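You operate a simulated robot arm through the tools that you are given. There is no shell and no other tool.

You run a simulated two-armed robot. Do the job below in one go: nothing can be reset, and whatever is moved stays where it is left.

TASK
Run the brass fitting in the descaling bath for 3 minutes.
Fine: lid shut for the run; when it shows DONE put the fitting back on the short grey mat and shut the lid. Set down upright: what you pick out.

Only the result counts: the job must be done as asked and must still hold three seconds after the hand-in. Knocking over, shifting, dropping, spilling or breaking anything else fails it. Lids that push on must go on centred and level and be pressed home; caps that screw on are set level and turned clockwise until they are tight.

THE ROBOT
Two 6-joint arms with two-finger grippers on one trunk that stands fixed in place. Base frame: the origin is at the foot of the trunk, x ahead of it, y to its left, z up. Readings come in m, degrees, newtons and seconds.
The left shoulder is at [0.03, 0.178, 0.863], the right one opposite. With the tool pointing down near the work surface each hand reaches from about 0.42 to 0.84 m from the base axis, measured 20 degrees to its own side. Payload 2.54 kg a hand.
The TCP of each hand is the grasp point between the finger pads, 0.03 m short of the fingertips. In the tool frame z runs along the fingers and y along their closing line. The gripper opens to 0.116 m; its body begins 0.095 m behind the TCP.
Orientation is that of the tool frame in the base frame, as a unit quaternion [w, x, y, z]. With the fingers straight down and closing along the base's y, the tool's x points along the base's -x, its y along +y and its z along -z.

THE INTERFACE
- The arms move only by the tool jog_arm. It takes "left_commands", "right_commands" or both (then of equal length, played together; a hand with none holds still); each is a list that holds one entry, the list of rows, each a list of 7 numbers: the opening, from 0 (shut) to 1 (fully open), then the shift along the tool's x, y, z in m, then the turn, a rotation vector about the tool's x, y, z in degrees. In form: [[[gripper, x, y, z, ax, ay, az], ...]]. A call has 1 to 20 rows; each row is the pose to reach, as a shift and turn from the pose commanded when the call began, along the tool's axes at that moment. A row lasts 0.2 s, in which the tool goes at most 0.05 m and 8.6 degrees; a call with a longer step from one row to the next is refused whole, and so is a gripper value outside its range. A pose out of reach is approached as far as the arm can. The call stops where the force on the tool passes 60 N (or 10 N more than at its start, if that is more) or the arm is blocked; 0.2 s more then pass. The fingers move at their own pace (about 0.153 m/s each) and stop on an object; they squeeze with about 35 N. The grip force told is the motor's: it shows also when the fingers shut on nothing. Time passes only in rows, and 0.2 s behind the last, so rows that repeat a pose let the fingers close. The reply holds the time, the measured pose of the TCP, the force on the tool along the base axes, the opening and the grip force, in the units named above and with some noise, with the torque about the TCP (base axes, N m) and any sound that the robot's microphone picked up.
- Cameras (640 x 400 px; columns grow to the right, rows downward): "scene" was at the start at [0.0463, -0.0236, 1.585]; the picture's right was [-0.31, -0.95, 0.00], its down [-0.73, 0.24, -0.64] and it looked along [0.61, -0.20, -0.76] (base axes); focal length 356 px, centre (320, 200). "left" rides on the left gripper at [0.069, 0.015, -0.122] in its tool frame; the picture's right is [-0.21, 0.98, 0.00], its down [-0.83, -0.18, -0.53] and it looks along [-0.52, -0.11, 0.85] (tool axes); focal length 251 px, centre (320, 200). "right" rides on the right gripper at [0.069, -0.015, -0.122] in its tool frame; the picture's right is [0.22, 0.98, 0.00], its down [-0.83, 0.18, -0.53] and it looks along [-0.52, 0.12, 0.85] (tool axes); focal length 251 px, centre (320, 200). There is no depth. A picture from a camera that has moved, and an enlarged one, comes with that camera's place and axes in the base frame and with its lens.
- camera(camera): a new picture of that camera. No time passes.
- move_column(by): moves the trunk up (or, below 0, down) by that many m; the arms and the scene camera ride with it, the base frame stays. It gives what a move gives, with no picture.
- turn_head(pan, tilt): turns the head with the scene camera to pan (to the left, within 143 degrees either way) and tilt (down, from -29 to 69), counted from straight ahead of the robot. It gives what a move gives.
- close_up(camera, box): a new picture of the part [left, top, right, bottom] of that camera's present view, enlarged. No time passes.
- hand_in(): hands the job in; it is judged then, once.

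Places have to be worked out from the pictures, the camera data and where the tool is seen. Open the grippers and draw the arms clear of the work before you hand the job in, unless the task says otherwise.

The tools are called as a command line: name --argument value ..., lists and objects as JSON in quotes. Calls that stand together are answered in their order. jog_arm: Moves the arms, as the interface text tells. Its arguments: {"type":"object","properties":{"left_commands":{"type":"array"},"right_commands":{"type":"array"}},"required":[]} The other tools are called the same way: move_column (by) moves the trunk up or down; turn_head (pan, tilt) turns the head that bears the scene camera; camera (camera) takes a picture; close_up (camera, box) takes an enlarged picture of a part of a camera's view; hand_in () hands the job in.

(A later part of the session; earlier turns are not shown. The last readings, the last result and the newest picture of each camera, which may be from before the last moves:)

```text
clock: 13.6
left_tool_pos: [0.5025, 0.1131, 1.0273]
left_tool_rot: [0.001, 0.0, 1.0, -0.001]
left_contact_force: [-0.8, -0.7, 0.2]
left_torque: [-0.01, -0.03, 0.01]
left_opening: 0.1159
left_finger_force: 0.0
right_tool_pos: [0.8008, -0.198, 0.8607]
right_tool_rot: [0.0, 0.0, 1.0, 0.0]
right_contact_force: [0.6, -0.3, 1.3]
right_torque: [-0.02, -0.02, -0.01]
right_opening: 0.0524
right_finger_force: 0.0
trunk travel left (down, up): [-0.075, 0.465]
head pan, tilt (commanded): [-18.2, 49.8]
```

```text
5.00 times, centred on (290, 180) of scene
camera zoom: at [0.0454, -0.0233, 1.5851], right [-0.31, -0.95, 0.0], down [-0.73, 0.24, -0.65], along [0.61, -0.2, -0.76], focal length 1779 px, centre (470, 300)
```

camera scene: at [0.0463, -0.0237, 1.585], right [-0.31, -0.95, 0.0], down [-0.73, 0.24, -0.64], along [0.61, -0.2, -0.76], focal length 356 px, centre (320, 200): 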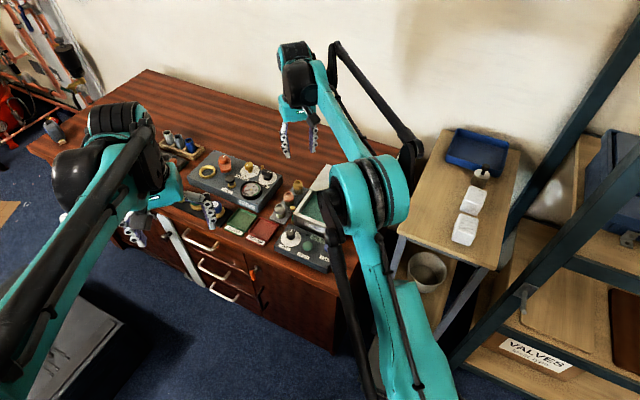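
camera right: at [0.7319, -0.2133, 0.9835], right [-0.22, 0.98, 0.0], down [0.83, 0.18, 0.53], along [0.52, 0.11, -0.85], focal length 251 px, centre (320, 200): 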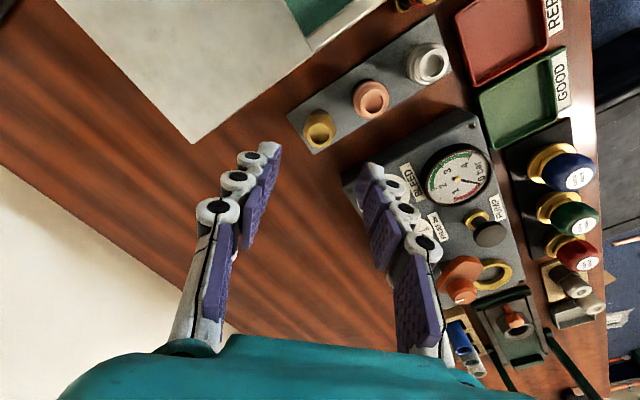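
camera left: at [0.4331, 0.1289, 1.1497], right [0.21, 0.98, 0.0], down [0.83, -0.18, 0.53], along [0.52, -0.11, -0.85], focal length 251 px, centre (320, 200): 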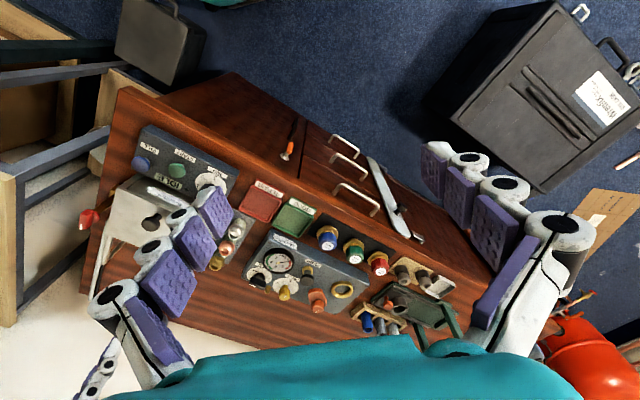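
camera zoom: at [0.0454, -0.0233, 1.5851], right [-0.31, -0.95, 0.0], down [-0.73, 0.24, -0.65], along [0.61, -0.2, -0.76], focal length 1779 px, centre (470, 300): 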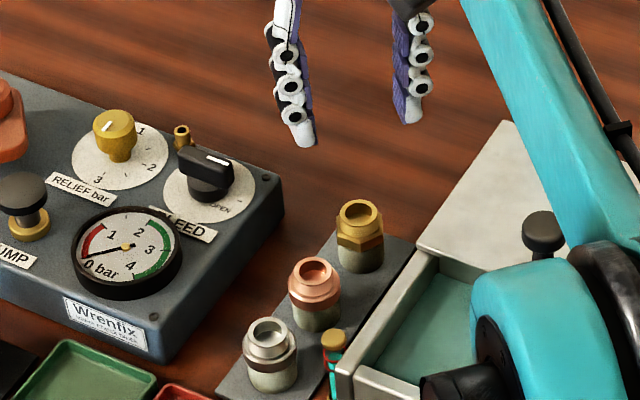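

The fitting is at (0.8035,-0.197), almost straight below. I lower to z≈0.79 with the small correction and look again before going around it.

jog_arm --right_commands '[[[0.45, -0.0025, 0.001, 0.025, 0, 0, 0], [0.45, -0.0025, 0.001, 0.05, 0, 0, 0], [0.45, -0.0025, 0.001, 0.07, 0, 0, 0], [0.45, -0.0025, 0.001, 0.07, 0, 0, 0]]]'

camera --camera "right"

close_up --camera "scene" --box '[240, 140, 340, 220]'

```text
clock: 14.6
left_tool_pos: [0.5022, 0.1136, 1.0267]
left_tool_rot: [0.001, 0.0, 1.0, 0.0]
left_contact_force: [0.3, 0.4, 0.4]
left_torque: [0.02, -0.02, 0.0]
left_opening: 0.1159
left_finger_force: 0.0
right_tool_pos: [0.8029, -0.1971, 0.792]
right_tool_rot: [0.0, 0.0, 1.0, 0.0]
right_contact_force: [0.6, 0.9, 0.0]
right_torque: [0.0, 0.01, 0.03]
right_opening: 0.0523
right_finger_force: 0.0
trunk travel left (down, up): [-0.075, 0.465]
head pan, tilt (commanded): [-18.2, 49.8]
```

```text
taken
camera right: at [0.7347, -0.2108, 0.9152], right [-0.22, 0.98, 0.0], down [0.83, 0.18, 0.53], along [0.52, 0.11, -0.85], focal length 251 px, centre (320, 200)
```

right: 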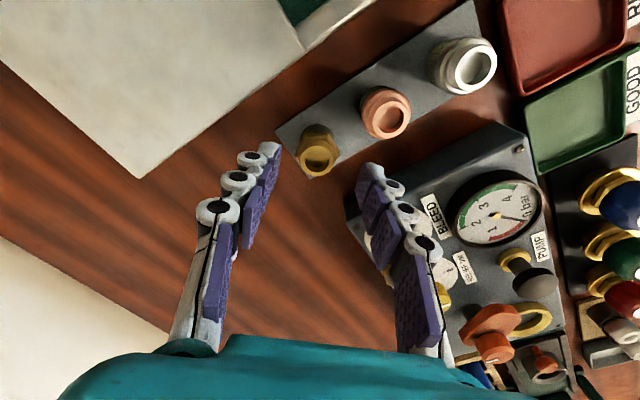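

```text
5.00 times, centred on (290, 180) of scene
camera zoom: at [0.0462, -0.0235, 1.585], right [-0.31, -0.95, 0.0], down [-0.73, 0.24, -0.65], along [0.61, -0.2, -0.76], focal length 1779 px, centre (470, 300)
```

zoom: 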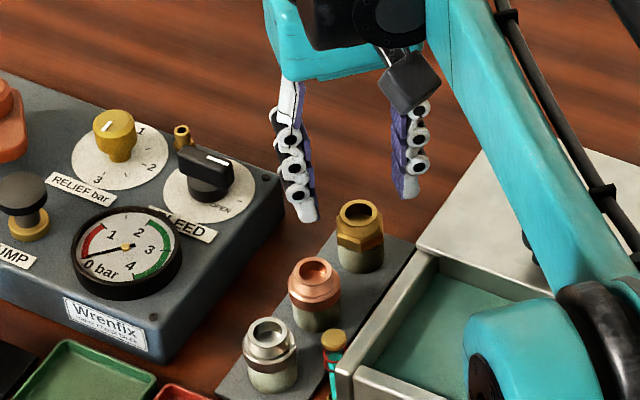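

The wrist view hints at a few mm of offset in x; I take a close-up to measure precisely before descending.

close_up --camera "right" --box '[260, 110, 380, 200]'

close_up --camera "scene" --box '[288, 165, 328, 200]'

```text
4.44 times, centred on (320, 155) of right
camera zoom: at [0.7347, -0.2108, 0.9152], right [-0.22, 0.98, 0.0], down [0.83, 0.18, 0.53], along [0.52, 0.11, -0.85], focal length 1118 px, centre (320, 400)
```

zoom: 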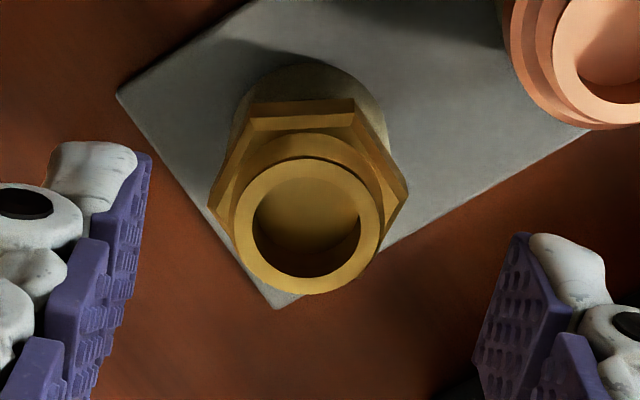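

```text
11.43 times, centred on (308, 182) of scene
camera zoom: at [0.0462, -0.0235, 1.585], right [-0.31, -0.95, 0.0], down [-0.73, 0.24, -0.65], along [0.61, -0.2, -0.76], focal length 4065 px, centre (457, 400)
```

zoom: 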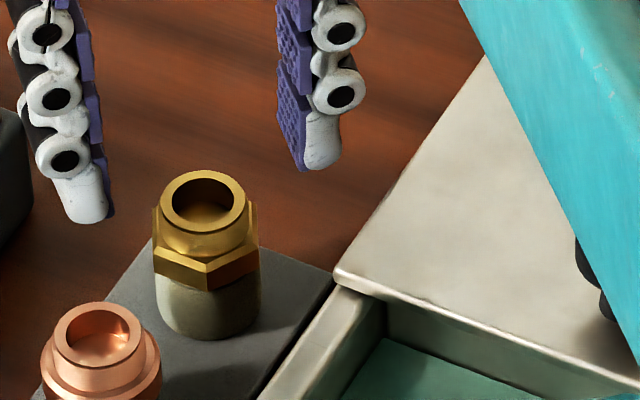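

The zoom puts the fitting at (0.8045,-0.197), matching. I descend to z≈0.738 around it, then close the fingers.

jog_arm --right_commands '[[[0.45, -0.0015, 0, 0.015, 0, 0, 0], [0.45, -0.0015, 0, 0.03, 0, 0, 0], [0.45, -0.0015, 0, 0.042, 0, 0, 0], [0.45, -0.0015, 0, 0.053, 0, 0, 0], [0.45, -0.0015, 0, 0.053, 0, 0, 0]]]'

camera --camera "right"

close_up --camera "scene" --box '[280, 160, 340, 210]'

```text
clock: 15.8
left_tool_pos: [0.5023, 0.1139, 1.0277]
left_tool_rot: [0.0, -0.001, 1.0, 0.0]
left_contact_force: [0.6, 0.0, 0.2]
left_torque: [0.03, 0.01, 0.01]
left_opening: 0.1161
left_finger_force: 0.2
right_tool_pos: [0.7975, -0.1964, 0.74]
right_tool_rot: [0.001, 0.001, 1.0, 0.0]
right_contact_force: [-0.1, -0.7, 1.3]
right_torque: [-0.01, 0.03, 0.0]
right_opening: 0.0523
right_finger_force: 0.0
right hand out of reach, approached as far as the arm can: row 2, 3, 4, 5
trunk travel left (down, up): [-0.075, 0.465]
head pan, tilt (commanded): [-18.2, 49.8]
```

```text
taken
camera right: at [0.7289, -0.2099, 0.863], right [-0.22, 0.98, 0.0], down [0.82, 0.18, 0.54], along [0.52, 0.11, -0.84], focal length 251 px, centre (320, 200)
```

right: 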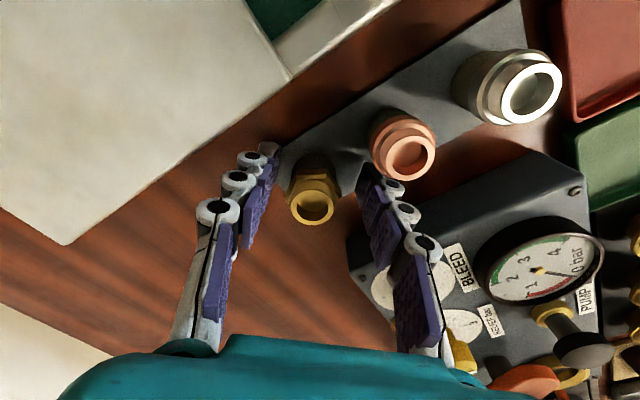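

```text
8.00 times, centred on (310, 185) of scene
camera zoom: at [0.0463, -0.0235, 1.585], right [-0.31, -0.95, 0.0], down [-0.73, 0.24, -0.64], along [0.61, -0.2, -0.76], focal length 2846 px, centre (400, 320)
```

zoom: 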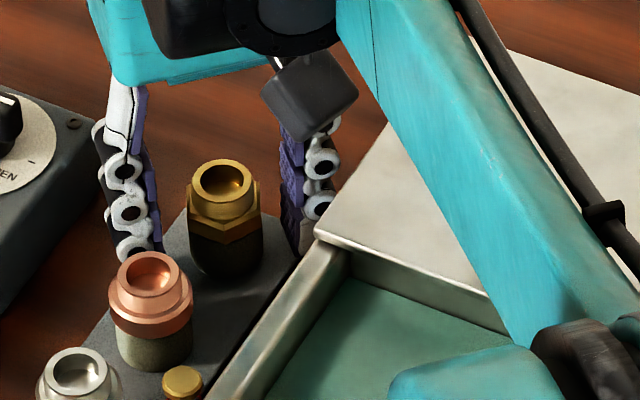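

The arm runs out of reach about 7 mm short at this height, with no contact. I raise the hand straight up again so that I can lower the trunk a bit, which should give more reach.

jog_arm --right_commands '[[[0.45, 0, 0, -0.03, 0, 0, 0], [0.45, 0, 0, -0.06, 0, 0, 0], [0.45, 0, 0, -0.1, 0, 0, 0], [0.45, 0, 0, -0.14, 0, 0, 0], [0.45, 0, 0, -0.14, 0, 0, 0]]]'

camera --camera "left"

camera --camera "scene"

```text
clock: 17.0
left_tool_pos: [0.503, 0.1138, 1.0268]
left_tool_rot: [0.0, -0.001, 1.0, 0.0]
left_contact_force: [0.5, -0.3, 0.2]
left_torque: [-0.03, -0.01, 0.0]
left_opening: 0.1158
left_finger_force: 0.0
right_tool_pos: [0.8014, -0.1961, 0.8799]
right_tool_rot: [0.0, 0.0, 1.0, -0.001]
right_contact_force: [0.3, 0.4, -0.8]
right_torque: [0.01, 0.0, -0.01]
right_opening: 0.0522
right_finger_force: 0.1
trunk travel left (down, up): [-0.075, 0.465]
head pan, tilt (commanded): [-18.2, 49.8]
```

```text
taken
camera left: at [0.4336, 0.129, 1.1495], right [0.21, 0.98, 0.0], down [0.83, -0.18, 0.53], along [0.52, -0.11, -0.85], focal length 251 px, centre (320, 200)
```

left: 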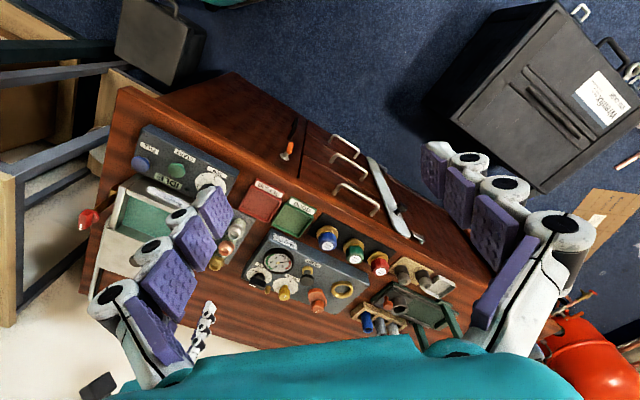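

```text
taken
camera scene: at [0.0465, -0.0236, 1.585], right [-0.31, -0.95, 0.0], down [-0.73, 0.24, -0.64], along [0.61, -0.2, -0.76], focal length 356 px, centre (320, 200)
```

scene: 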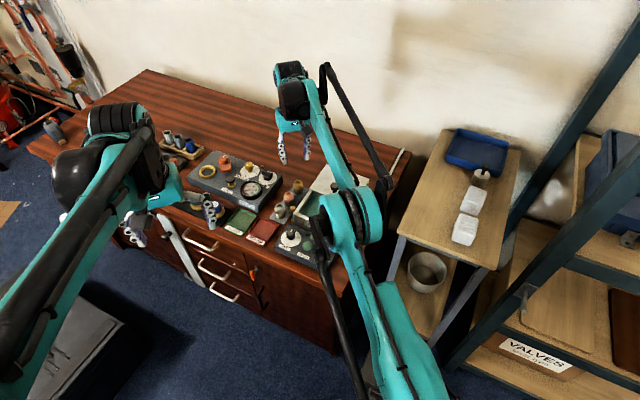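

The elbow is high and clear. I lower the trunk by 6 cm, which takes the hand to about z 0.82, still above the fitting.

move_column --by -0.06

close_up --camera "right" --box '[240, 100, 400, 200]'

camera --camera "scene"

```text
clock: 18.0
left_tool_pos: [0.5012, 0.1142, 0.9675]
left_tool_rot: [0.0, 0.001, 1.0, -0.001]
left_contact_force: [-0.2, -0.3, 0.2]
left_torque: [0.02, -0.01, 0.03]
left_opening: 0.1156
left_finger_force: 0.0
right_tool_pos: [0.802, -0.1943, 0.8197]
right_tool_rot: [0.001, -0.001, 1.0, -0.001]
right_contact_force: [0.0, -0.2, -0.2]
right_torque: [0.01, 0.0, 0.0]
right_opening: 0.0523
right_finger_force: 0.1
trunk travel left (down, up): [-0.015, 0.525]
head pan, tilt (commanded): [-18.2, 49.8]
```

```text
4.00 times, centred on (320, 150) of right
camera zoom: at [0.732, -0.2089, 0.9428], right [-0.22, 0.98, 0.0], down [0.83, 0.18, 0.53], along [0.52, 0.11, -0.85], focal length 1006 px, centre (320, 400)
```

zoom: 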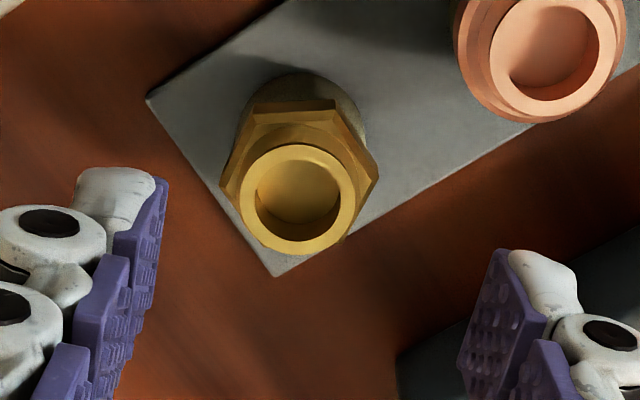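

```text
taken
camera scene: at [0.046, -0.0235, 1.5251], right [-0.31, -0.95, 0.0], down [-0.73, 0.24, -0.65], along [0.61, -0.2, -0.76], focal length 356 px, centre (320, 200)
```

scene: 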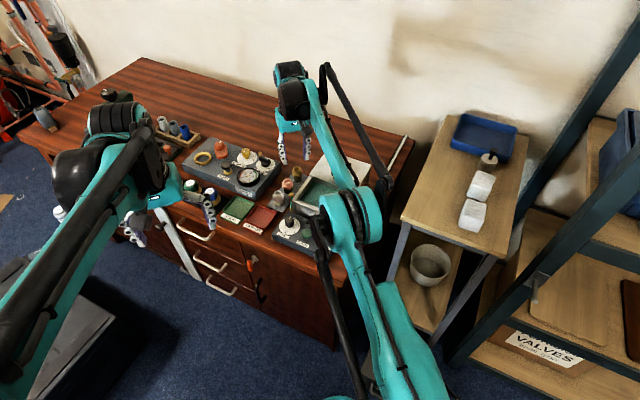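

The fitting is 4 mm further in x and 3 mm in −y from the tool axis now. I correct that while descending to z≈0.738, then check before closing.

jog_arm --right_commands '[[[0.45, -0.002, -0.002, 0.02, 0, 0, 0], [0.45, -0.004, -0.003, 0.035, 0, 0, 0], [0.45, -0.004, -0.003, 0.05, 0, 0, 0], [0.45, -0.004, -0.003, 0.065, 0, 0, 0], [0.45, -0.004, -0.003, 0.081, 0, 0, 0], [0.45, -0.004, -0.003, 0.081, 0, 0, 0]]]'

camera --camera "right"

close_up --camera "scene" --box '[275, 155, 345, 210]'

```text
clock: 19.4
left_tool_pos: [0.5018, 0.1134, 0.9664]
left_tool_rot: [0.0, 0.0, 1.0, 0.001]
left_contact_force: [0.4, 0.2, -0.1]
left_torque: [0.03, 0.02, 0.01]
left_opening: 0.1158
left_finger_force: 0.1
right_tool_pos: [0.8049, -0.1981, 0.7395]
right_tool_rot: [0.0, 0.0, 1.0, 0.0]
right_contact_force: [0.3, -0.4, -0.2]
right_torque: [-0.01, 0.01, 0.01]
right_opening: 0.0524
right_finger_force: 0.0
trunk travel left (down, up): [-0.015, 0.525]
head pan, tilt (commanded): [-18.2, 49.8]
```

```text
taken
camera right: at [0.7356, -0.2116, 0.862], right [-0.22, 0.98, 0.0], down [0.83, 0.18, 0.53], along [0.52, 0.11, -0.85], focal length 251 px, centre (320, 200)
```

right: 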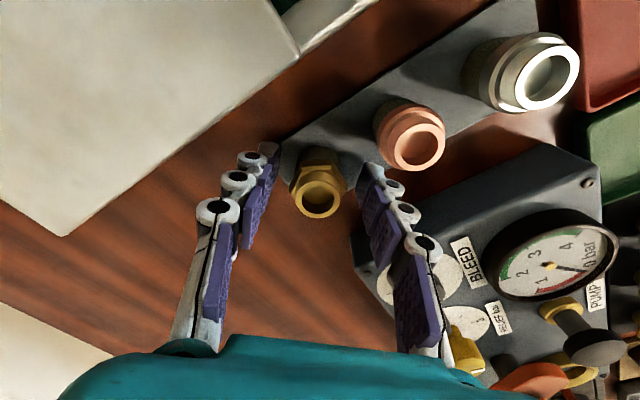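

```text
7.27 times, centred on (310, 182) of scene
camera zoom: at [0.0464, -0.0235, 1.525], right [-0.31, -0.95, 0.0], down [-0.73, 0.24, -0.64], along [0.61, -0.2, -0.76], focal length 2587 px, centre (393, 327)
```

zoom: 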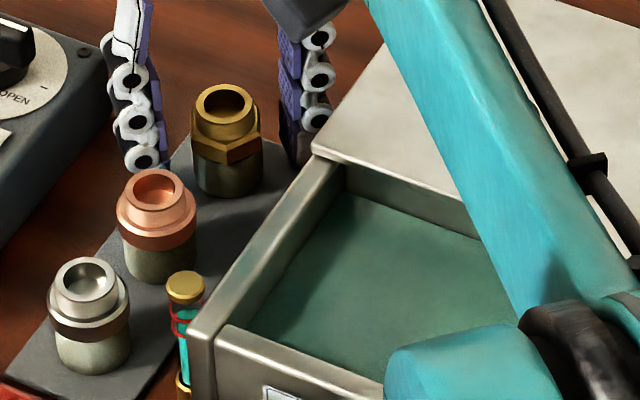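

The hand is at (0.805,-0.198,0.7395) with the fitting centred between the pads. I close the fingers.

jog_arm --right_commands '[[[0.2, 0, 0, 0, 0, 0, 0], [0, 0, 0, 0, 0, 0, 0], [0, 0, 0, 0, 0, 0, 0], [0, 0, 0, 0, 0, 0, 0]]]'

close_up --camera "scene" --box '[275, 155, 345, 210]'

close_up --camera "right" --box '[230, 120, 450, 260]'

```text
clock: 20.4
left_tool_pos: [0.5019, 0.1136, 0.9669]
left_tool_rot: [0.001, -0.001, 1.0, -0.001]
left_contact_force: [-0.4, 0.5, 0.8]
left_torque: [0.01, 0.04, -0.03]
left_opening: 0.1159
left_finger_force: 0.0
right_tool_pos: [0.8032, -0.198, 0.7386]
right_tool_rot: [0.0, 0.0, 1.0, 0.0]
right_contact_force: [0.2, -1.9, 1.2]
right_torque: [-0.06, 0.04, 0.02]
right_opening: 0.0293
right_finger_force: 35.0
trunk travel left (down, up): [-0.015, 0.525]
head pan, tilt (commanded): [-18.2, 49.8]
```

```text
7.27 times, centred on (310, 182) of scene
camera zoom: at [0.0462, -0.0237, 1.525], right [-0.31, -0.95, 0.0], down [-0.73, 0.24, -0.64], along [0.61, -0.2, -0.76], focal length 2587 px, centre (393, 327)
```

zoom: 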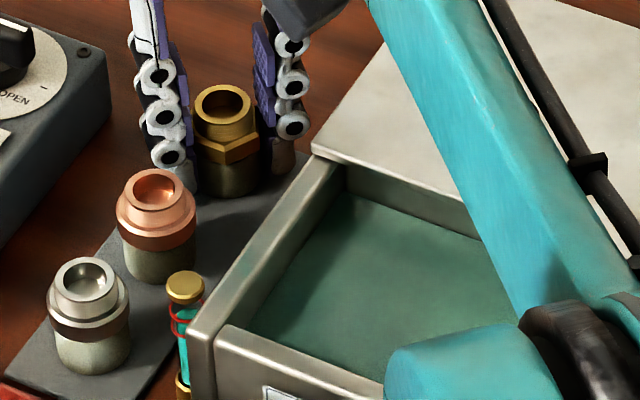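

```text
2.86 times, centred on (340, 190) of right
camera zoom: at [0.7355, -0.2119, 0.8622], right [-0.22, 0.98, 0.0], down [0.83, 0.18, 0.53], along [0.52, 0.11, -0.85], focal length 718 px, centre (263, 229)
```

zoom: 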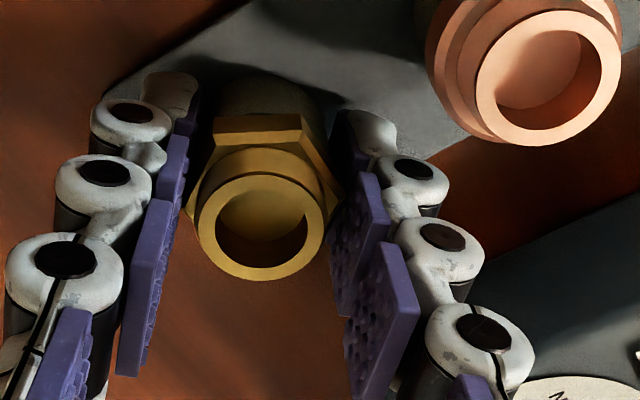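

The fitting is gripped (opening 0.029, 35 N). I lift it 12 cm straight up and check that it came along.

jog_arm --right_commands '[[[0, 0, 0, -0.01, 0, 0, 0], [0, 0, 0, -0.03, 0, 0, 0], [0, 0, 0, -0.055, 0, 0, 0], [0, 0, 0, -0.085, 0, 0, 0], [0, 0, 0, -0.12, 0, 0, 0], [0, 0, 0, -0.12, 0, 0, 0]]]'

camera --camera "right"

close_up --camera "scene" --box '[260, 120, 360, 220]'

```text
clock: 21.8
left_tool_pos: [0.5019, 0.1128, 0.9668]
left_tool_rot: [0.0, 0.0, 1.0, 0.0]
left_contact_force: [0.2, -0.7, -0.1]
left_torque: [0.0, -0.01, 0.0]
left_opening: 0.116
left_finger_force: 0.0
right_tool_pos: [0.7944, -0.1984, 0.8586]
right_tool_rot: [0.001, 0.0, 1.0, 0.0]
right_contact_force: [0.1, 0.3, -1.6]
right_torque: [-0.02, 0.03, 0.02]
right_opening: 0.0297
right_finger_force: 34.9
right hand out of reach, approached as far as the arm can: row 4, 5, 6
trunk travel left (down, up): [-0.015, 0.525]
head pan, tilt (commanded): [-18.2, 49.8]
```

```text
taken
camera right: at [0.7252, -0.2122, 0.9814], right [-0.22, 0.98, 0.0], down [0.83, 0.18, 0.53], along [0.52, 0.12, -0.85], focal length 251 px, centre (320, 200)
```

right: 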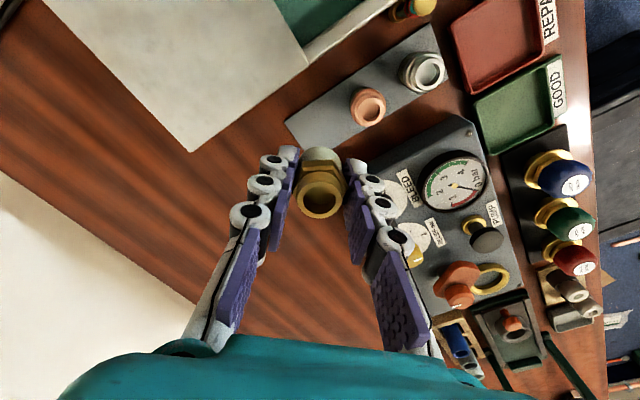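

```text
4.00 times, centred on (310, 170) of scene
camera zoom: at [0.0468, -0.0236, 1.5249], right [-0.31, -0.95, 0.0], down [-0.73, 0.24, -0.64], along [0.61, -0.2, -0.76], focal length 1423 px, centre (360, 320)
```

zoom: 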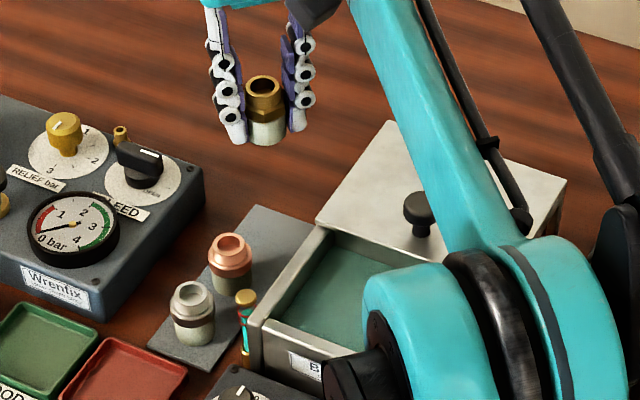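

The fitting came up upright in the grip and the other two were not disturbed. I carry it over the open bath at z≈0.86.

jog_arm --right_commands '[[[0, 0.025, -0.007, 0, 0, 0, 0], [0, 0.05, -0.014, 0, 0, 0, 0], [0, 0.08, -0.022, 0, 0, 0, 0], [0, 0.11, -0.031, 0, 0, 0, 0], [0, 0.14, -0.039, 0, 0, 0, 0], [0, 0.14, -0.039, 0, 0, 0, 0]]]'

camera --camera "right"

close_up --camera "scene" --box '[260, 120, 400, 260]'

```text
clock: 23.2
left_tool_pos: [0.5021, 0.1134, 0.9669]
left_tool_rot: [0.001, 0.0, 1.0, 0.001]
left_contact_force: [0.5, -0.7, 0.0]
left_torque: [-0.01, -0.03, -0.03]
left_opening: 0.1162
left_finger_force: 0.1
right_tool_pos: [0.6573, -0.2398, 0.8559]
right_tool_rot: [0.0, -0.001, 1.0, 0.0]
right_contact_force: [0.1, 0.3, -1.4]
right_torque: [0.02, -0.03, -0.02]
right_opening: 0.0297
right_finger_force: 34.8
trunk travel left (down, up): [-0.015, 0.525]
head pan, tilt (commanded): [-18.2, 49.8]
```

```text
taken
camera right: at [0.5877, -0.2537, 0.9798], right [-0.22, 0.98, 0.0], down [0.83, 0.18, 0.53], along [0.52, 0.12, -0.85], focal length 251 px, centre (320, 200)
```

right: 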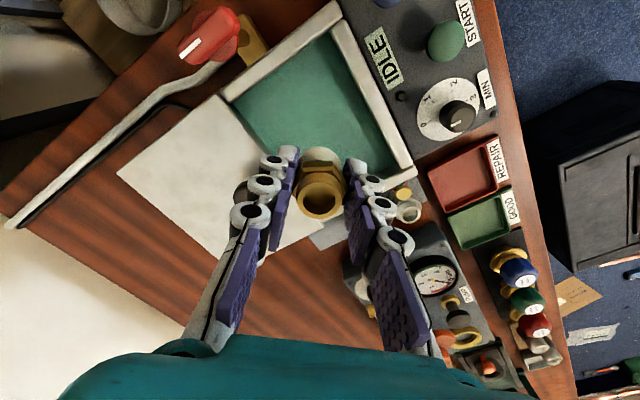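

```text
2.86 times, centred on (330, 190) of scene
camera zoom: at [0.0468, -0.0236, 1.525], right [-0.31, -0.95, 0.0], down [-0.73, 0.24, -0.64], along [0.61, -0.2, -0.76], focal length 1016 px, centre (291, 229)
```

zoom: 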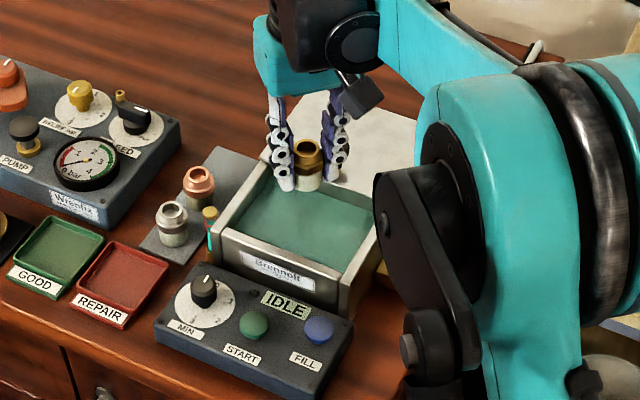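

I rotate the hand 45° here so that its fingers close along the bath's long side, giving more clearance inside the bath.

jog_arm --right_commands '[[[0, 0, 0, 0, 0, 0, 7], [0, 0, 0, 0, 0, 0, 14], [0, 0, 0, 0, 0, 0, 21], [0, 0, 0, 0, 0, 0, 28], [0, 0, 0, 0, 0, 0, 35], [0, 0, 0, 0, 0, 0, 41], [0, 0, 0, 0, 0, 0, 45], [0, 0, 0, 0, 0, 0, 45]]]'

camera --camera "right"

close_up --camera "right" --box '[200, 0, 460, 220]'

close_up --camera "scene" --box '[280, 140, 380, 240]'

```text
clock: 25.0
left_tool_pos: [0.5027, 0.1136, 0.9666]
left_tool_rot: [0.0, -0.001, 1.0, 0.0]
left_contact_force: [0.6, 0.3, -0.2]
left_torque: [0.0, 0.0, -0.01]
left_opening: 0.1158
left_finger_force: 0.1
right_tool_pos: [0.6551, -0.2384, 0.8571]
right_tool_rot: [0.0, 0.383, 0.924, 0.0]
right_contact_force: [0.4, 0.1, -1.4]
right_torque: [0.01, -0.02, -0.02]
right_opening: 0.0294
right_finger_force: 34.8
trunk travel left (down, up): [-0.015, 0.525]
head pan, tilt (commanded): [-18.2, 49.8]
```

```text
taken
camera right: at [0.5955, -0.1988, 0.9785], right [0.54, 0.84, 0.0], down [0.71, -0.46, 0.53], along [0.45, -0.29, -0.85], focal length 251 px, centre (320, 200)
```

right: 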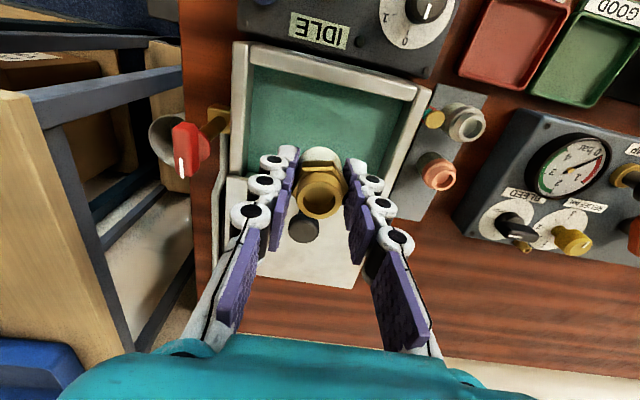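

```text
1.82 times, centred on (330, 110) of right
camera zoom: at [0.5955, -0.1988, 0.9785], right [0.54, 0.84, 0.0], down [0.71, -0.46, 0.53], along [0.45, -0.29, -0.85], focal length 457 px, centre (302, 364)
```

zoom: 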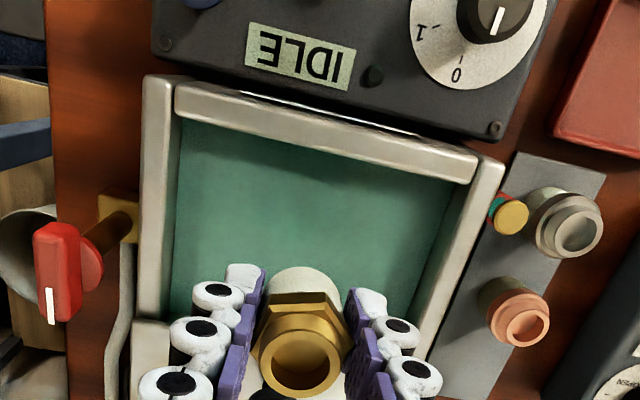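

```text
4.00 times, centred on (330, 190) of scene
camera zoom: at [0.0464, -0.0236, 1.525], right [-0.31, -0.95, 0.0], down [-0.73, 0.24, -0.64], along [0.61, -0.2, -0.76], focal length 1423 px, centre (280, 240)
```

zoom: 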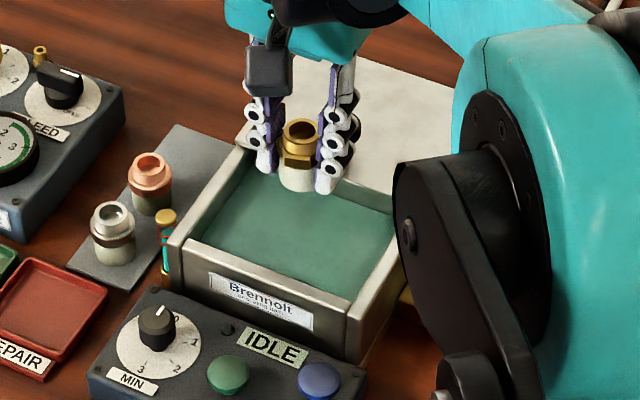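

The fitting hangs centred over the open bath (open centre ≈(0.656,-0.239)). I lower it to TCP z≈0.765 and check the forces.

jog_arm --right_commands '[[[0, 0, 0, 0.025, 0, 0, 0], [0, 0, 0, 0.05, 0, 0, 0], [0, 0, 0, 0.07, 0, 0, 0], [0, 0, 0, 0.082, 0, 0, 0], [0, 0, 0, 0.092, 0, 0, 0], [0, 0, 0, 0.092, 0, 0, 0]]]'

camera --camera "right"

close_up --camera "scene" --box '[280, 140, 380, 240]'

```text
clock: 26.4
left_tool_pos: [0.502, 0.1135, 0.9673]
left_tool_rot: [0.0, 0.0, 1.0, 0.0]
left_contact_force: [0.2, 0.0, 0.1]
left_torque: [-0.02, -0.01, 0.03]
left_opening: 0.1157
left_finger_force: 0.0
right_tool_pos: [0.6514, -0.2393, 0.7645]
right_tool_rot: [0.0, 0.382, 0.924, 0.0]
right_contact_force: [0.5, 0.4, -0.9]
right_torque: [0.0, -0.01, 0.02]
right_opening: 0.0294
right_finger_force: 34.6
trunk travel left (down, up): [-0.015, 0.525]
head pan, tilt (commanded): [-18.2, 49.8]
```

```text
taken
camera right: at [0.5927, -0.2, 0.8874], right [0.54, 0.84, 0.0], down [0.71, -0.46, 0.53], along [0.45, -0.29, -0.85], focal length 251 px, centre (320, 200)
```

right: 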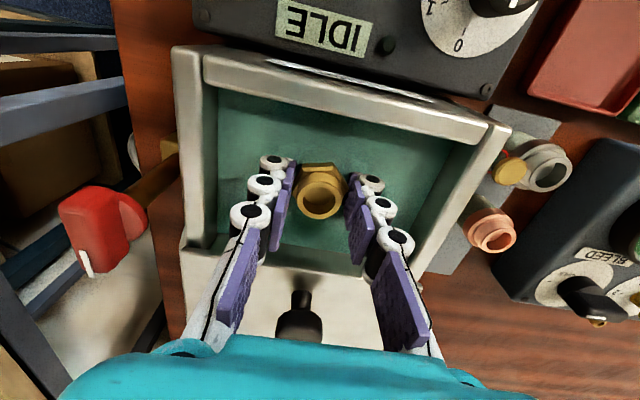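

```text
4.00 times, centred on (330, 190) of scene
camera zoom: at [0.0464, -0.0236, 1.525], right [-0.31, -0.95, 0.0], down [-0.73, 0.24, -0.64], along [0.61, -0.2, -0.76], focal length 1423 px, centre (280, 240)
```

zoom: 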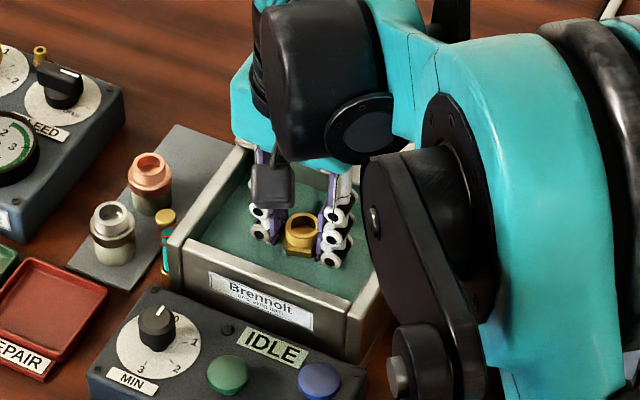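

No contact yet; the fitting is half in the liquid, well clear of walls. I continue down in small steps to feel for the floor.

jog_arm --right_commands '[[[0, 0, 0, 0.003, 0, 0, 0], [0, 0, 0, 0.006, 0, 0, 0], [0, 0, 0, 0.009, 0, 0, 0], [0, 0, 0, 0.011, 0, 0, 0]]]'

```text
clock: 27.4
left_tool_pos: [0.502, 0.1138, 0.9665]
left_tool_rot: [0.001, 0.0, 1.0, 0.0]
left_contact_force: [0.2, -1.0, -0.4]
left_torque: [0.01, 0.0, 0.0]
left_opening: 0.1161
left_finger_force: 0.1
right_tool_pos: [0.6531, -0.2385, 0.7549]
right_tool_rot: [0.0, 0.382, 0.924, 0.0]
right_contact_force: [-0.1, 0.7, -1.1]
right_torque: [-0.01, 0.01, -0.01]
right_opening: 0.0298
right_finger_force: 35.0
trunk travel left (down, up): [-0.015, 0.525]
head pan, tilt (commanded): [-18.2, 49.8]
```

Still free. I go a few mm further down.

jog_arm --right_commands '[[[0, 0, 0, 0.002, 0, 0, 0], [0, 0, 0, 0.004, 0, 0, 0], [0, 0, 0, 0.006, 0, 0, 0]]]'

```text
clock: 28.2
left_tool_pos: [0.501, 0.1134, 0.968]
left_tool_rot: [0.0, -0.001, 1.0, 0.001]
left_contact_force: [0.4, -0.3, 0.2]
left_torque: [0.0, -0.02, -0.02]
left_opening: 0.1159
left_finger_force: 0.1
right_tool_pos: [0.6531, -0.2386, 0.7495]
right_tool_rot: [0.0, 0.382, 0.924, 0.0]
right_contact_force: [2.9, -0.6, 25.9]
right_torque: [-0.01, -0.04, -0.02]
right_opening: 0.0299
right_finger_force: 35.2
trunk travel left (down, up): [-0.015, 0.525]
head pan, tilt (commanded): [-18.2, 49.8]
```

The fitting stands on the bath floor (26 N at z≈0.7495). I ease off 1 mm, open the fingers and take a look.

jog_arm --right_commands '[[[0, 0, 0, -0.001, 0, 0, 0], [0.35, 0, 0, -0.001, 0, 0, 0], [0.45, 0, 0, -0.001, 0, 0, 0], [0.45, 0, 0, -0.001, 0, 0, 0]]]'

camera --camera "right"

close_up --camera "right" --box '[220, 110, 420, 250]'

close_up --camera "scene" --box '[290, 150, 370, 220]'

```text
clock: 29.2
left_tool_pos: [0.5021, 0.1138, 0.9659]
left_tool_rot: [0.001, 0.0, 1.0, 0.0]
left_contact_force: [0.1, 0.7, -0.3]
left_torque: [0.0, 0.0, 0.0]
left_opening: 0.1159
left_finger_force: 0.1
right_tool_pos: [0.6549, -0.239, 0.7478]
right_tool_rot: [0.001, 0.383, 0.924, 0.0]
right_contact_force: [0.3, -0.2, -0.6]
right_torque: [0.0, -0.01, 0.02]
right_opening: 0.0519
right_finger_force: 0.0
trunk travel left (down, up): [-0.015, 0.525]
head pan, tilt (commanded): [-18.2, 49.8]
```

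```text
taken
camera right: at [0.5946, -0.1995, 0.8707], right [0.54, 0.84, 0.0], down [0.71, -0.46, 0.53], along [0.45, -0.29, -0.85], focal length 251 px, centre (320, 200)
```

right: 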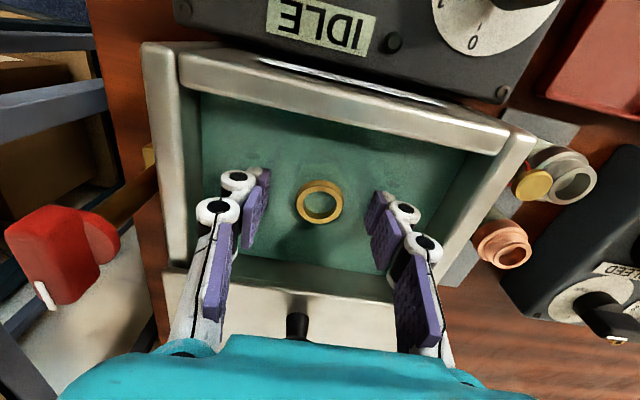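

```text
2.86 times, centred on (320, 180) of right
camera zoom: at [0.5946, -0.1995, 0.8707], right [0.54, 0.84, 0.0], down [0.71, -0.46, 0.53], along [0.45, -0.29, -0.85], focal length 718 px, centre (320, 257)
```

zoom: 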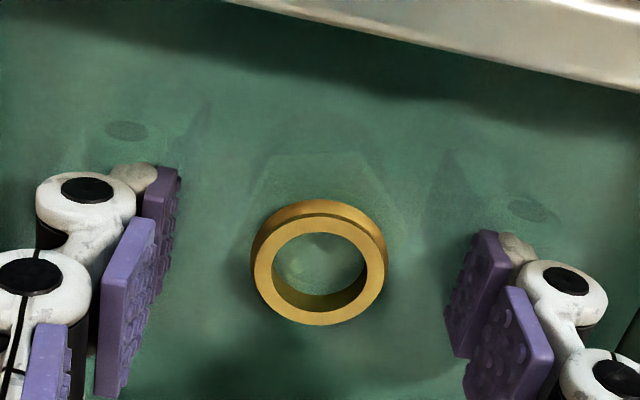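

```text
5.71 times, centred on (330, 185) of scene
camera zoom: at [0.0464, -0.0236, 1.525], right [-0.31, -0.95, 0.0], down [-0.73, 0.24, -0.64], along [0.61, -0.2, -0.76], focal length 2033 px, centre (263, 286)
```

zoom: 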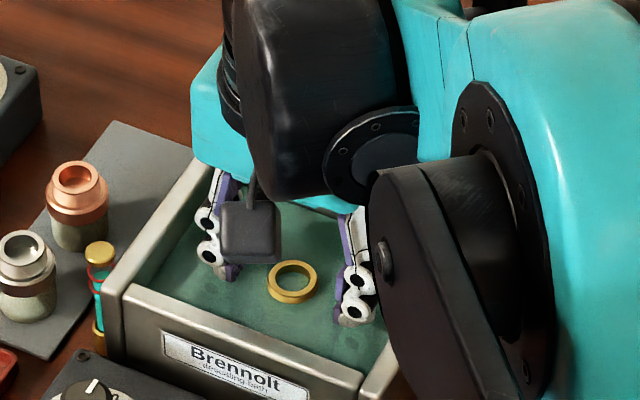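

The fitting stands upright in the bath with its rim just above the liquid and below rim height. I lift the hand straight out.

jog_arm --right_commands '[[[0.45, 0, 0, -0.015, 0, 0, 0], [0.45, 0, 0, -0.04, 0, 0, 0], [0.45, 0, 0, -0.075, 0, 0, 0], [0.45, 0, 0, -0.11, 0, 0, 0], [0.45, 0, 0, -0.13, 0, 0, 0], [0.45, 0, 0, -0.13, 0, 0, 0]]]'

camera --camera "right"

close_up --camera "right" --box '[220, 60, 420, 240]'

```text
clock: 30.6
left_tool_pos: [0.5022, 0.1128, 0.9667]
left_tool_rot: [0.0, 0.0, 1.0, 0.001]
left_contact_force: [0.2, 0.3, 0.1]
left_torque: [0.0, -0.02, 0.0]
left_opening: 0.1158
left_finger_force: 0.1
right_tool_pos: [0.6554, -0.2377, 0.8781]
right_tool_rot: [0.0, 0.383, 0.924, 0.0]
right_contact_force: [0.3, -0.1, 1.2]
right_torque: [-0.01, -0.01, 0.03]
right_opening: 0.0523
right_finger_force: 0.1
trunk travel left (down, up): [-0.015, 0.525]
head pan, tilt (commanded): [-18.2, 49.8]
```

```text
taken
camera right: at [0.5954, -0.1979, 1.0007], right [0.54, 0.84, 0.0], down [0.71, -0.46, 0.53], along [0.45, -0.29, -0.85], focal length 251 px, centre (320, 200)
```

right: 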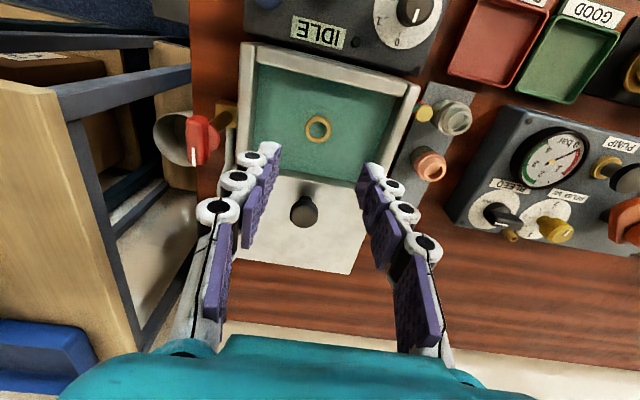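

```text
2.22 times, centred on (320, 150) of right
camera zoom: at [0.5954, -0.1979, 1.0007], right [0.54, 0.84, 0.0], down [0.71, -0.46, 0.53], along [0.45, -0.29, -0.85], focal length 559 px, centre (320, 311)
```

zoom: 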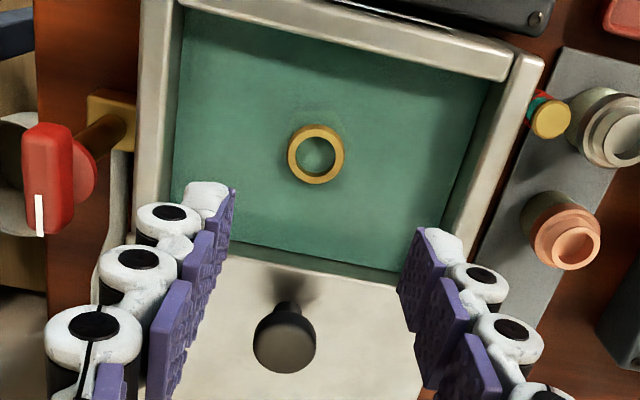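

The knob of the slid-back lid is at about (0.7045,-0.286). I move over it, lower to z≈0.817 and grip it.

jog_arm --right_commands '[[[0.6, -0.03, 0, 0, 0, 0, 0], [0.6, -0.0685, 0, 0, 0, 0, 0], [0.6, -0.0685, 0, 0.02, 0, 0, 0], [0.6, -0.0685, 0, 0.045, 0, 0, 0], [0.6, -0.0685, 0, 0.0605, 0, 0, 0], [0.6, -0.0685, 0, 0.0605, 0, 0, 0], [0, -0.0685, 0, 0.0605, 0, 0, 0], [0, -0.0685, 0, 0.0605, 0, 0, 0], [0, -0.0685, 0, 0.0605, 0, 0, 0]]]'

camera --camera "right"

```text
clock: 32.6
left_tool_pos: [0.5029, 0.1132, 0.9666]
left_tool_rot: [0.0, -0.002, 1.0, -0.001]
left_contact_force: [0.3, 0.2, 0.3]
left_torque: [0.01, 0.03, 0.0]
left_opening: 0.1161
left_finger_force: 0.1
right_tool_pos: [0.7051, -0.2867, 0.8178]
right_tool_rot: [-0.001, 0.382, 0.924, 0.0]
right_contact_force: [5.5, 5.1, 0.9]
right_torque: [0.05, -0.14, 0.07]
right_opening: 0.0251
right_finger_force: 44.8
trunk travel left (down, up): [-0.015, 0.525]
head pan, tilt (commanded): [-18.2, 49.8]
```

```text
taken
camera right: at [0.644, -0.2467, 0.9401], right [0.54, 0.84, 0.0], down [0.71, -0.45, 0.53], along [0.45, -0.29, -0.85], focal length 251 px, centre (320, 200)
```

right: 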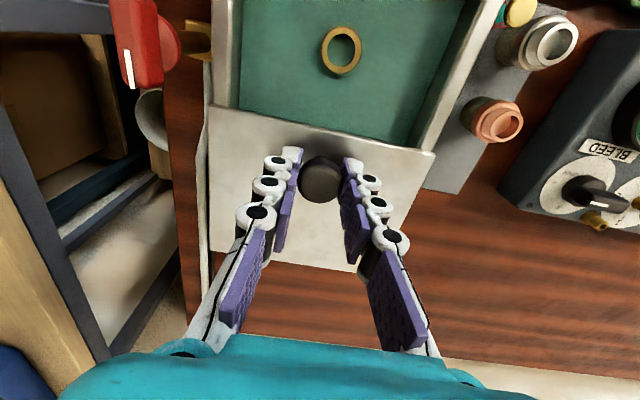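

Knob gripped. I slide the lid forward 6 cm first and check forces.

jog_arm --right_commands '[[[0, 0.008, 0.001, 0, 0, 0, 0], [0, 0.016, 0.001, 0, 0, 0, 0], [0, 0.024, 0.001, 0, 0, 0, 0], [0, 0.032, 0.001, 0, 0, 0, 0], [0, 0.04, 0.001, 0, 0, 0, 0], [0, 0.048, 0.001, 0, 0, 0, 0], [0, 0.056, 0.001, 0, 0, 0, 0], [0, 0.064, 0.001, 0, 0, 0, 0]]]'

```text
clock: 34.4
left_tool_pos: [0.5029, 0.1133, 0.9667]
left_tool_rot: [-0.001, -0.001, 1.0, 0.0]
left_contact_force: [-0.2, 0.7, -0.7]
left_torque: [-0.02, -0.01, 0.0]
left_opening: 0.116
left_finger_force: 0.0
right_tool_pos: [0.6559, -0.2397, 0.8165]
right_tool_rot: [0.0, 0.382, 0.924, -0.001]
right_contact_force: [2.0, 1.5, -10.8]
right_torque: [-0.18, -0.23, -0.03]
right_opening: 0.0251
right_finger_force: 45.1
trunk travel left (down, up): [-0.015, 0.525]
head pan, tilt (commanded): [-18.2, 49.8]
```

It slides well, with 11 N pulling down, so I lower slightly while continuing forward to the closed stop.

jog_arm --right_commands '[[[0, 0.008, 0, 0.001, 0, 0, 0], [0, 0.016, 0, 0.001, 0, 0, 0], [0, 0.024, 0, 0.001, 0, 0, 0], [0, 0.031, 0, 0.001, 0, 0, 0], [0, 0.037, 0, 0.001, 0, 0, 0], [0, 0.041, 0, 0.001, 0, 0, 0], [0, 0.044, 0, 0.001, 0, 0, 0]]]'

camera --camera "right"

close_up --camera "scene" --box '[280, 140, 380, 240]'

```text
clock: 36.0
left_tool_pos: [0.504, 0.1134, 0.9662]
left_tool_rot: [0.0, 0.0, 1.0, 0.001]
left_contact_force: [0.0, 0.7, 0.8]
left_torque: [0.01, -0.02, 0.01]
left_opening: 0.1163
left_finger_force: 0.1
right_tool_pos: [0.6307, -0.2119, 0.817]
right_tool_rot: [0.004, 0.384, 0.923, 0.0]
right_contact_force: [30.4, -8.8, 17.7]
right_torque: [-0.16, -0.55, -0.05]
right_opening: 0.0253
right_finger_force: 45.3
trunk travel left (down, up): [-0.015, 0.525]
head pan, tilt (commanded): [-18.2, 49.8]
```

```text
taken
camera right: at [0.5696, -0.1723, 0.9395], right [0.54, 0.84, 0.0], down [0.71, -0.45, 0.54], along [0.45, -0.29, -0.84], focal length 251 px, centre (320, 200)
```

right: 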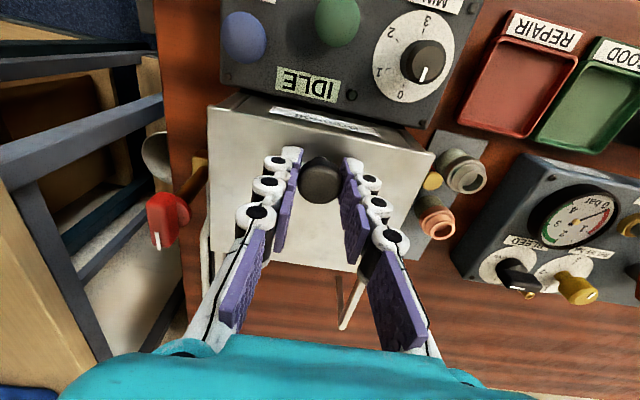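

```text
4.00 times, centred on (330, 190) of scene
camera zoom: at [0.0483, -0.0241, 1.5251], right [-0.31, -0.95, 0.0], down [-0.73, 0.24, -0.64], along [0.61, -0.2, -0.77], focal length 1423 px, centre (280, 240)
```

zoom: 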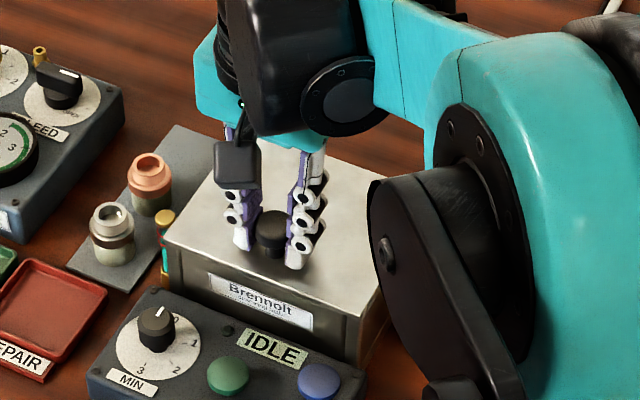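

The lid is against its front stop, closed. I ease slightly, release the knob and lift.

jog_arm --right_commands '[[[0, -0.0015, 0, -0.001, 0, 0, 0], [0.5, -0.0015, 0, -0.001, 0, 0, 0], [0.5, -0.0015, 0, -0.001, 0, 0, 0], [0.5, -0.0015, 0, -0.03, 0, 0, 0], [0.5, -0.0015, 0, -0.07, 0, 0, 0], [0.5, -0.0015, 0, -0.11, 0, 0, 0], [0.5, -0.0015, 0, -0.11, 0, 0, 0]]]'

camera --camera "right"

close_up --camera "right" --box '[200, 0, 440, 240]'

close_up --camera "scene" --box '[280, 140, 380, 240]'

```text
clock: 37.6
left_tool_pos: [0.5021, 0.1123, 0.9677]
left_tool_rot: [-0.001, -0.001, 1.0, -0.001]
left_contact_force: [-0.3, 0.4, 0.1]
left_torque: [-0.01, -0.02, 0.0]
left_opening: 0.1159
left_finger_force: 0.1
right_tool_pos: [0.6282, -0.2109, 0.9265]
right_tool_rot: [0.0, 0.383, 0.924, 0.0]
right_contact_force: [0.4, 1.0, 1.8]
right_torque: [-0.01, 0.02, -0.03]
right_opening: 0.0579
right_finger_force: 0.1
trunk travel left (down, up): [-0.015, 0.525]
head pan, tilt (commanded): [-18.2, 49.8]
```

```text
taken
camera right: at [0.5692, -0.1711, 1.0495], right [0.54, 0.84, 0.0], down [0.71, -0.46, 0.53], along [0.45, -0.29, -0.85], focal length 251 px, centre (320, 200)
```

right: 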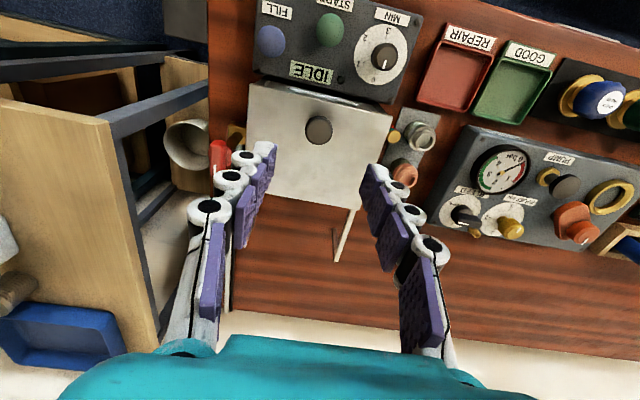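

```text
1.67 times, centred on (320, 120) of right
camera zoom: at [0.5692, -0.1711, 1.0495], right [0.54, 0.84, 0.0], down [0.71, -0.46, 0.53], along [0.45, -0.29, -0.85], focal length 419 px, centre (320, 333)
```

zoom: 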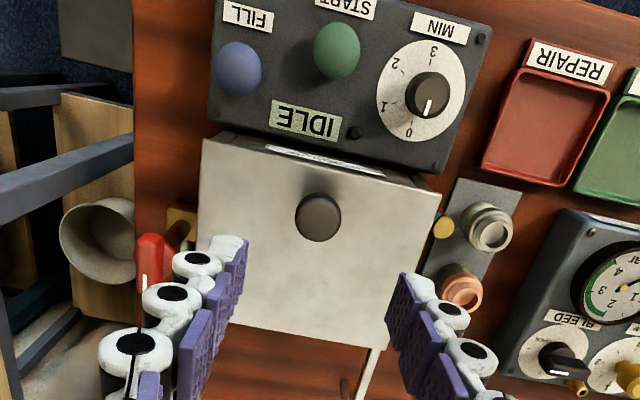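

```text
4.00 times, centred on (330, 190) of scene
camera zoom: at [0.0466, -0.0236, 1.525], right [-0.31, -0.95, 0.0], down [-0.73, 0.24, -0.64], along [0.61, -0.2, -0.76], focal length 1423 px, centre (280, 240)
```

zoom: 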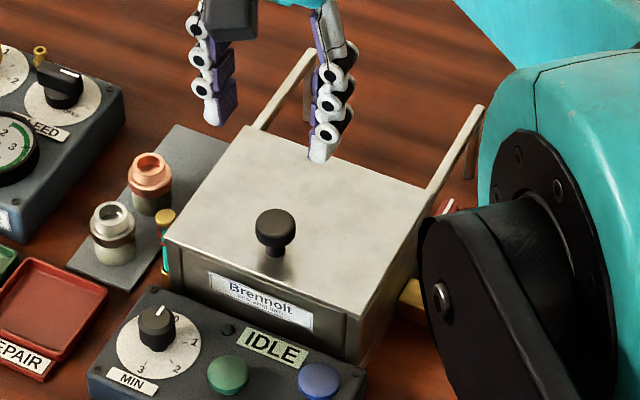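

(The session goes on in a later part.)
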